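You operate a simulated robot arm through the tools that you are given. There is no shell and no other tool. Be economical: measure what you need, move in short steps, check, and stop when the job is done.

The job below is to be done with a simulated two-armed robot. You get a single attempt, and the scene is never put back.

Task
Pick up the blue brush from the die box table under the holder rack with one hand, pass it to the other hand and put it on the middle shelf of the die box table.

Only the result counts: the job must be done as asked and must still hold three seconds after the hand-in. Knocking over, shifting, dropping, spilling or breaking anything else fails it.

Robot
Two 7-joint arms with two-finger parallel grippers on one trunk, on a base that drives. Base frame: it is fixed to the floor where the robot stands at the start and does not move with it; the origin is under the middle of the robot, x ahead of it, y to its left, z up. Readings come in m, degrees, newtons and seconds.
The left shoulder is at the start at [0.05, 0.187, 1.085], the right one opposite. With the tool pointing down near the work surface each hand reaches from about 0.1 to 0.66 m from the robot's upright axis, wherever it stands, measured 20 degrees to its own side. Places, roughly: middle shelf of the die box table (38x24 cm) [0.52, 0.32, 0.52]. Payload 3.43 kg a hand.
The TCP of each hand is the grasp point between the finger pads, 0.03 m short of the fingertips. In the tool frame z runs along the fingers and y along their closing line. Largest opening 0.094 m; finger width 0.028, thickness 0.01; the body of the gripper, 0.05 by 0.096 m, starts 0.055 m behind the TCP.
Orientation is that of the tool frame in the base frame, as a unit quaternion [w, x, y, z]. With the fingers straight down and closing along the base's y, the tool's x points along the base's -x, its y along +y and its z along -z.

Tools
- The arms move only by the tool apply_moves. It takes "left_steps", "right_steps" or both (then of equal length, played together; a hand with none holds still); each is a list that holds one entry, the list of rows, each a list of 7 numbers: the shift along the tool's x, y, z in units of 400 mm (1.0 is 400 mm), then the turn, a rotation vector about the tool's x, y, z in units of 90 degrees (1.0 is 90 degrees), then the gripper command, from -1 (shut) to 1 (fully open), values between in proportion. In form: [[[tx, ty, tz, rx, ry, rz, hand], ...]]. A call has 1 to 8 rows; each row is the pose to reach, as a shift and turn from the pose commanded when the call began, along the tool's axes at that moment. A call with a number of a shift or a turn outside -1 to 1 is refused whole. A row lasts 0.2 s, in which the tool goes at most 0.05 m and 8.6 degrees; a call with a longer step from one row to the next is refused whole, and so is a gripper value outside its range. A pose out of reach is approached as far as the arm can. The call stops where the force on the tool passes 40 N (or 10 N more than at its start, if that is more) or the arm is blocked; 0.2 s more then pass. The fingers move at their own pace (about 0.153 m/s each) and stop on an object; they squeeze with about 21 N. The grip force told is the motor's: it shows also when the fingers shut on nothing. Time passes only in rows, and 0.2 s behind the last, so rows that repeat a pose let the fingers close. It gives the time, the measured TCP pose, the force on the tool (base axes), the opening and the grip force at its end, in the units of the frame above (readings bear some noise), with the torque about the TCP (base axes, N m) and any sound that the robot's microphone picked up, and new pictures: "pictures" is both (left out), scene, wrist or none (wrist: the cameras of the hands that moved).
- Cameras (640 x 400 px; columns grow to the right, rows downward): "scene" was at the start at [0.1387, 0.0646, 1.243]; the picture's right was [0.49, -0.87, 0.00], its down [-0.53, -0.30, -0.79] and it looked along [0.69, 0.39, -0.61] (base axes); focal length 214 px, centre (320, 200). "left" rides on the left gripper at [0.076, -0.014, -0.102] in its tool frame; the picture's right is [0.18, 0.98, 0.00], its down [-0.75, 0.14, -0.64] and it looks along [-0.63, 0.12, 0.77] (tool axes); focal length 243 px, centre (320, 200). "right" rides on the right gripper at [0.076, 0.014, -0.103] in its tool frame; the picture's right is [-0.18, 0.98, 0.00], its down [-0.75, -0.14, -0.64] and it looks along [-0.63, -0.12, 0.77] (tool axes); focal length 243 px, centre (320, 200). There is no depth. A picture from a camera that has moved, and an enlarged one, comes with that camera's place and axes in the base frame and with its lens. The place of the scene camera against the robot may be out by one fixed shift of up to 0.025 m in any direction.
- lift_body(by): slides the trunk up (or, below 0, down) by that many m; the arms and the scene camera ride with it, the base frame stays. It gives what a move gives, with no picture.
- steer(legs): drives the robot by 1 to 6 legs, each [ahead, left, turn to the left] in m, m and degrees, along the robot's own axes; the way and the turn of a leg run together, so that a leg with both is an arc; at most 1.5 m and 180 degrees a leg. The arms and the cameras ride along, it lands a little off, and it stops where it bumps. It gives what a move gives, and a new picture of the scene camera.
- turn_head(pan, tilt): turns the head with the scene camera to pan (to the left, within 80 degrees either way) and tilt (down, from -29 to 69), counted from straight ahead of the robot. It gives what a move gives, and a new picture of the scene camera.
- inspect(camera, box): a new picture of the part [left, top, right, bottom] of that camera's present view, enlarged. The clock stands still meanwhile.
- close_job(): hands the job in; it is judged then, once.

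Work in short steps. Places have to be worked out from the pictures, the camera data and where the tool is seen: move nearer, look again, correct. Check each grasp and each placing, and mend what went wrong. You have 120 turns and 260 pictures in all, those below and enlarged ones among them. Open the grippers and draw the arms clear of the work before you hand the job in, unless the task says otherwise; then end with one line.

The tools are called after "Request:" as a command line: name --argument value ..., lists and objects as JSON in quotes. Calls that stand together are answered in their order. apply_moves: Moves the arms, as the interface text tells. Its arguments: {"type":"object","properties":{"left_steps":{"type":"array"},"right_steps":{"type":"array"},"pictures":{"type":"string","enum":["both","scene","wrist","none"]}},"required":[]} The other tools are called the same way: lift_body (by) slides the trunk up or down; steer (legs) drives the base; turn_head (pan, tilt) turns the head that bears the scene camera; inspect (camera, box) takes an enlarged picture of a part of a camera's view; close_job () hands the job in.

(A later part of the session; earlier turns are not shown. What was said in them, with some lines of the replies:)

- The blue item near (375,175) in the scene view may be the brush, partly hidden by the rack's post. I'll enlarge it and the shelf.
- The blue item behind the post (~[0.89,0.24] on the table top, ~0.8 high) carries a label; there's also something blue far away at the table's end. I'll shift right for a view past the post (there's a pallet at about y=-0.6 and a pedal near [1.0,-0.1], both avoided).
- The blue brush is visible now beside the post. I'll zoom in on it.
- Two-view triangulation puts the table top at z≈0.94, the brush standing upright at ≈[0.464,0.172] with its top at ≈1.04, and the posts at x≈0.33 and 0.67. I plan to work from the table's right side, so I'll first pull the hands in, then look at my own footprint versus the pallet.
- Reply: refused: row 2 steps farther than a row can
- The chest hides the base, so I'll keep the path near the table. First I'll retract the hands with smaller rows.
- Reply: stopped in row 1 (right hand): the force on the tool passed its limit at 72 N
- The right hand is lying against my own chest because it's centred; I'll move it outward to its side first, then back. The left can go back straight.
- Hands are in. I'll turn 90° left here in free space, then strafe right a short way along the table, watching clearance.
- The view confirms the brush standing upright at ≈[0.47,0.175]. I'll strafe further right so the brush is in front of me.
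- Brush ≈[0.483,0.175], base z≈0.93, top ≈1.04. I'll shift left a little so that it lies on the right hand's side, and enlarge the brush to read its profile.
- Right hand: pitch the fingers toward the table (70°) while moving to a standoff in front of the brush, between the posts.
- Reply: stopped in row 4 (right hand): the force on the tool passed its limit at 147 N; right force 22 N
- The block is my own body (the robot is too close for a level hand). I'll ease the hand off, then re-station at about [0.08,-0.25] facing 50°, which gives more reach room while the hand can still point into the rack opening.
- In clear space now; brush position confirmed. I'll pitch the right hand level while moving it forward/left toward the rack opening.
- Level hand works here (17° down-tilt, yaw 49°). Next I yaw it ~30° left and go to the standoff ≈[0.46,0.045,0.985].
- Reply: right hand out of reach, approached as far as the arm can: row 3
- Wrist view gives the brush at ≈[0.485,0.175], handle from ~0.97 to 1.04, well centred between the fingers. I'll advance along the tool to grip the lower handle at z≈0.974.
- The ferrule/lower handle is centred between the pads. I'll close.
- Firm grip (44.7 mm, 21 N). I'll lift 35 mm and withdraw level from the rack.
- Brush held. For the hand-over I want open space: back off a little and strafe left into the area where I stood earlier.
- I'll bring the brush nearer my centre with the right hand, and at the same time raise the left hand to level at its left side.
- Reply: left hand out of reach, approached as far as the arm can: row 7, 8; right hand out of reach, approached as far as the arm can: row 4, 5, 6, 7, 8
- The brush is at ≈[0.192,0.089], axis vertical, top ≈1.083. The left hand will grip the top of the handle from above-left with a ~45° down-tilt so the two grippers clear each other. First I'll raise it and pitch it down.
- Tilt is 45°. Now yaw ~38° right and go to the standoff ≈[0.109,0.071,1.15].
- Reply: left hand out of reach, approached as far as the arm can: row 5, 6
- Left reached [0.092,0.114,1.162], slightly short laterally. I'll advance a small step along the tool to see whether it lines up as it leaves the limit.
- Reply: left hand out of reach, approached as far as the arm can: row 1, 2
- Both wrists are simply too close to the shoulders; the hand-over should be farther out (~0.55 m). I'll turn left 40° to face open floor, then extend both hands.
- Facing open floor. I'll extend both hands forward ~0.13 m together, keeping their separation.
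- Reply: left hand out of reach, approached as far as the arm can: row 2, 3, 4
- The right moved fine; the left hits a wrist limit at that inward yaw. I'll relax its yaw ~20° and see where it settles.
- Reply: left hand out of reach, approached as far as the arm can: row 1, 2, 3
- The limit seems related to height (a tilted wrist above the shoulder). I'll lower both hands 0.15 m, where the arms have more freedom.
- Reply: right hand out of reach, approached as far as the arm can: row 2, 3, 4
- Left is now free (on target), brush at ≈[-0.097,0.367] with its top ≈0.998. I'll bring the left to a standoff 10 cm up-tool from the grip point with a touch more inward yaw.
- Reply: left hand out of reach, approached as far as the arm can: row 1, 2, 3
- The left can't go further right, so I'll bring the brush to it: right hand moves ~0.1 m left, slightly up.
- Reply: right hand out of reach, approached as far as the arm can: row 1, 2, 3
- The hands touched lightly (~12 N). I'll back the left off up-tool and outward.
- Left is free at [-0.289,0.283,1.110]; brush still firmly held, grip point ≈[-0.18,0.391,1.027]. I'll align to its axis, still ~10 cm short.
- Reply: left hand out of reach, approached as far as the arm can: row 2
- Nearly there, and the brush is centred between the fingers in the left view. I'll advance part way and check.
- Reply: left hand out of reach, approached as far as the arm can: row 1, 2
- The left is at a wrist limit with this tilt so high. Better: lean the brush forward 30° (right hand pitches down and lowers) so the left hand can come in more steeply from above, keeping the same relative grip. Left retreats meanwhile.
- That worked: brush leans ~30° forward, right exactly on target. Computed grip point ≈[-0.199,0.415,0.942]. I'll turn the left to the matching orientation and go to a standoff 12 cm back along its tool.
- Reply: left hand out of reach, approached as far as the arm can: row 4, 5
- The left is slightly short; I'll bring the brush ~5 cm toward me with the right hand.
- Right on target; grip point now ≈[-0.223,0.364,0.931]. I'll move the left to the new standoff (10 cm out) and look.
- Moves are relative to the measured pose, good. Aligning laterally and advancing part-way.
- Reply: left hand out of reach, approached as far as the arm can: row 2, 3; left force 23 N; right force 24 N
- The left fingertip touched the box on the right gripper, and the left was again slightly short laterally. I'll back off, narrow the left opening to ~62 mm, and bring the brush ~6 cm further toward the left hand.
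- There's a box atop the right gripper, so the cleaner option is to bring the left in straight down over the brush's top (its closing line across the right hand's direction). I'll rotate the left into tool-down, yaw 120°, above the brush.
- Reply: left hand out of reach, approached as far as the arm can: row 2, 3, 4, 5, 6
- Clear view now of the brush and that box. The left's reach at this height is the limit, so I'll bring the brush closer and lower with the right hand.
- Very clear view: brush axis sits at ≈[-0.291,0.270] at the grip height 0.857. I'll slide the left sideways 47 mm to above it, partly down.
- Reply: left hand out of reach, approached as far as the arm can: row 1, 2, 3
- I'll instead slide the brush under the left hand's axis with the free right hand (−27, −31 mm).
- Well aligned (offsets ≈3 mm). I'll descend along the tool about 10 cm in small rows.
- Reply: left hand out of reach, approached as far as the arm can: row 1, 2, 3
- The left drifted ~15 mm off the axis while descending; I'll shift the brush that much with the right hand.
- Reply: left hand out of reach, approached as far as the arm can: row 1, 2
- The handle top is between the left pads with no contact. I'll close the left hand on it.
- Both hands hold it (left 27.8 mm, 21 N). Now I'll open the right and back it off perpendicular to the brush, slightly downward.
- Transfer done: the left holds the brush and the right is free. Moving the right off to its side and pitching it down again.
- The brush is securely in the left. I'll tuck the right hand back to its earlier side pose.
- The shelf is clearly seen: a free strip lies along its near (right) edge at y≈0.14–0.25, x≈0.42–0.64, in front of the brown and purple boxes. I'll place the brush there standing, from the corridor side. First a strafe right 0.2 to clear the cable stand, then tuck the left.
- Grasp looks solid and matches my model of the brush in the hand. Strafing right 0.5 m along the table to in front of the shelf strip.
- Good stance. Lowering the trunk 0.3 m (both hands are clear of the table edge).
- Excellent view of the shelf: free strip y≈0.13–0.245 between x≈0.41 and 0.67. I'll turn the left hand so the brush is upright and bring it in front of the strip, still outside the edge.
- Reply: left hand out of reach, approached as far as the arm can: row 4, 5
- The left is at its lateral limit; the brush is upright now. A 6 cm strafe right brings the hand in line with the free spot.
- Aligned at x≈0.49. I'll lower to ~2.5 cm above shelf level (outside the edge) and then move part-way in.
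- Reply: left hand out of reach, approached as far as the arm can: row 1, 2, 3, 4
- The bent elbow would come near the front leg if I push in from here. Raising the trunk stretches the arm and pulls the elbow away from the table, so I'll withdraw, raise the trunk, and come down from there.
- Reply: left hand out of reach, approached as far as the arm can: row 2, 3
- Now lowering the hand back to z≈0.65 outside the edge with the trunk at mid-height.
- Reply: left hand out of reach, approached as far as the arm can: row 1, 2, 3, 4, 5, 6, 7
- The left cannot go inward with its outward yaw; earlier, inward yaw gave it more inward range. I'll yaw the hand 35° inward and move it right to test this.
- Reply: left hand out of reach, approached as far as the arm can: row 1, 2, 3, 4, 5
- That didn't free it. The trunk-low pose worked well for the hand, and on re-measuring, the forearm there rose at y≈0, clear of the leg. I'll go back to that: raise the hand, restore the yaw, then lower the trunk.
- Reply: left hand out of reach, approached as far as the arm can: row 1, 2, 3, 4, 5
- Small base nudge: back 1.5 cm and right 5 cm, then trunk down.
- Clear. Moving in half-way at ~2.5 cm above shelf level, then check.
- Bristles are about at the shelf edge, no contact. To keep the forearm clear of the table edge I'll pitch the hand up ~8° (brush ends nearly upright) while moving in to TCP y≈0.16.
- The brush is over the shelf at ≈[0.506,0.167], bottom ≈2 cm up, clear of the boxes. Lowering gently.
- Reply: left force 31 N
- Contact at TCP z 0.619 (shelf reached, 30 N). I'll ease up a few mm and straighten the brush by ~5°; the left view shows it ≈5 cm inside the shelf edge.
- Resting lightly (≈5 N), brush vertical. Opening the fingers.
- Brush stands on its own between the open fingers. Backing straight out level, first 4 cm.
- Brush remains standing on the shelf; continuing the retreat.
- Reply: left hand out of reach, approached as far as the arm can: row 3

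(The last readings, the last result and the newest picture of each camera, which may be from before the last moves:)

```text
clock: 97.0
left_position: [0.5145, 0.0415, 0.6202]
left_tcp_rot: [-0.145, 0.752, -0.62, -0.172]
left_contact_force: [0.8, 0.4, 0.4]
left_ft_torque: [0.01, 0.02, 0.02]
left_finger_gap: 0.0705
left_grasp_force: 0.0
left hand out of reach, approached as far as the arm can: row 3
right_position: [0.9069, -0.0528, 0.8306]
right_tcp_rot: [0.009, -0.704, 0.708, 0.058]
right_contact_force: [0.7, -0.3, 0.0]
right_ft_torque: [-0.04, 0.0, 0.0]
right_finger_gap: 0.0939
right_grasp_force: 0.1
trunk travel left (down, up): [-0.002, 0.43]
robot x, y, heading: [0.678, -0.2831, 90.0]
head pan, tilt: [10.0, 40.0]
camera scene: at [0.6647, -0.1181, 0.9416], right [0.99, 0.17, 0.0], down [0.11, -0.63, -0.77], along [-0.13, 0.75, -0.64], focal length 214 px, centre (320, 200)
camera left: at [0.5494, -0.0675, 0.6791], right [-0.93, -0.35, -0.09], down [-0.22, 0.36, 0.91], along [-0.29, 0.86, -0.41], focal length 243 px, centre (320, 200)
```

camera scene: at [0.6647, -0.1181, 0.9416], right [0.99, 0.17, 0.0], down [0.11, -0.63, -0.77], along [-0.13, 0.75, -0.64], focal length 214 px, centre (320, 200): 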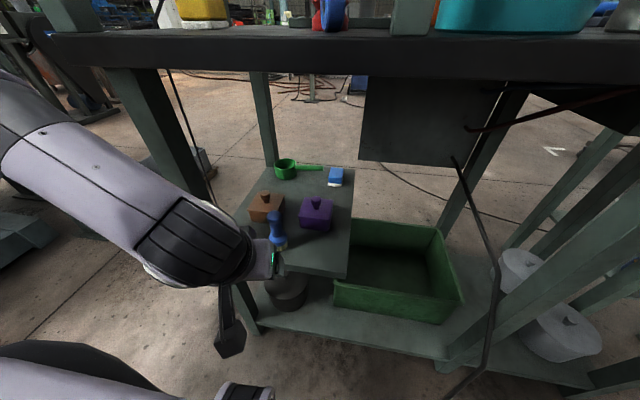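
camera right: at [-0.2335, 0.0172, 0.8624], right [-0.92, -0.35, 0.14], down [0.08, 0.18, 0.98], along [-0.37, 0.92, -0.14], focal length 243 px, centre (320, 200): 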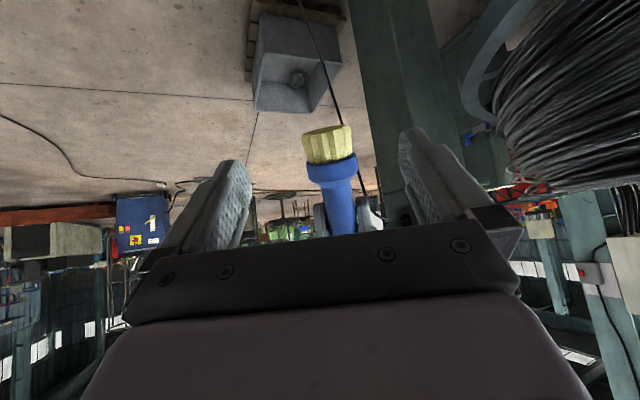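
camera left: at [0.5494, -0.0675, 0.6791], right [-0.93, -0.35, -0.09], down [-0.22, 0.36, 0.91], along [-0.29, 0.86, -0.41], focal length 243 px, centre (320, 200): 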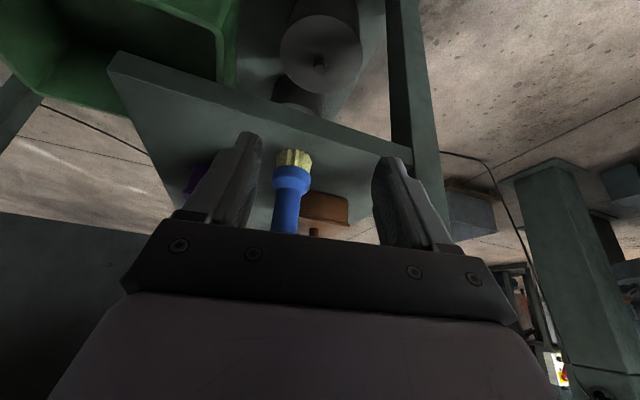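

The brush stands upright on the middle shelf, nothing else disturbed. I'll draw the left hand a little further aside and open it fully, then verify.

Request:
apply_moves --left_steps '[[[0.03, 0.05, -0.04, 0, 0, 0, 1], [0.05, 0.12, -0.08, 0, 0, 0, 1], [0.05, 0.2, -0.1, 0, 0, 0, 1]]]' --pictures "none"

Request:
inspect --camera "scene" --box '[200, 140, 400, 300]'

```text
clock: 97.8
left_position: [0.4595, 0.0586, 0.6633]
left_tcp_rot: [-0.144, 0.752, -0.62, -0.171]
left_contact_force: [0.1, 1.0, 0.1]
left_ft_torque: [-0.02, 0.02, 0.02]
left_finger_gap: 0.094
left_grasp_force: 0.0
left hand out of reach, approached as far as the arm can: row 1, 2, 3
right_position: [0.9062, -0.053, 0.8309]
right_tcp_rot: [0.009, -0.703, 0.709, 0.06]
right_contact_force: [-0.1, 0.6, 0.2]
right_ft_torque: [0.01, 0.03, 0.0]
right_finger_gap: 0.0941
right_grasp_force: 0.0
trunk travel left (down, up): [-0.002, 0.43]
robot x, y, heading: [0.6738, -0.2837, 90.1]
head pan, tilt: [10.0, 40.0]
```

```text
2.50 times, centred on (300, 220) of scene
camera zoom: at [0.6646, -0.118, 0.9416], right [0.99, 0.17, 0.0], down [0.11, -0.63, -0.77], along [-0.13, 0.75, -0.64], focal length 536 px, centre (370, 150)
```

zoom: 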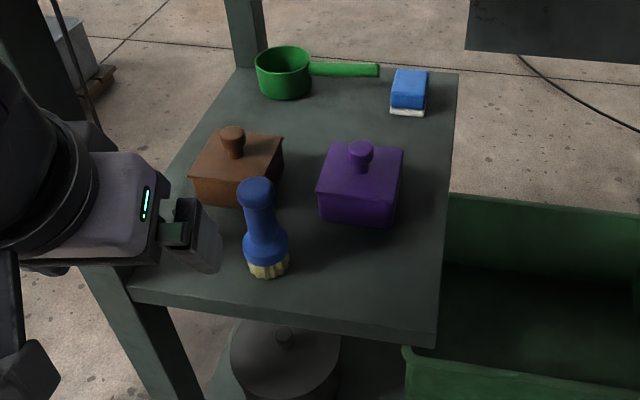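

The brush stands upright on the middle shelf, both grippers are open and empty, and both hands are off the shelf. Handing in.

Request:
close_job

```text
The job is handed in.
```

The blue brush was picked up with the right hand and passed to the left, and it now stands upright on the middle shelf. Both grippers are open and clear of the shelf, and the final view showed nothing else out of place.
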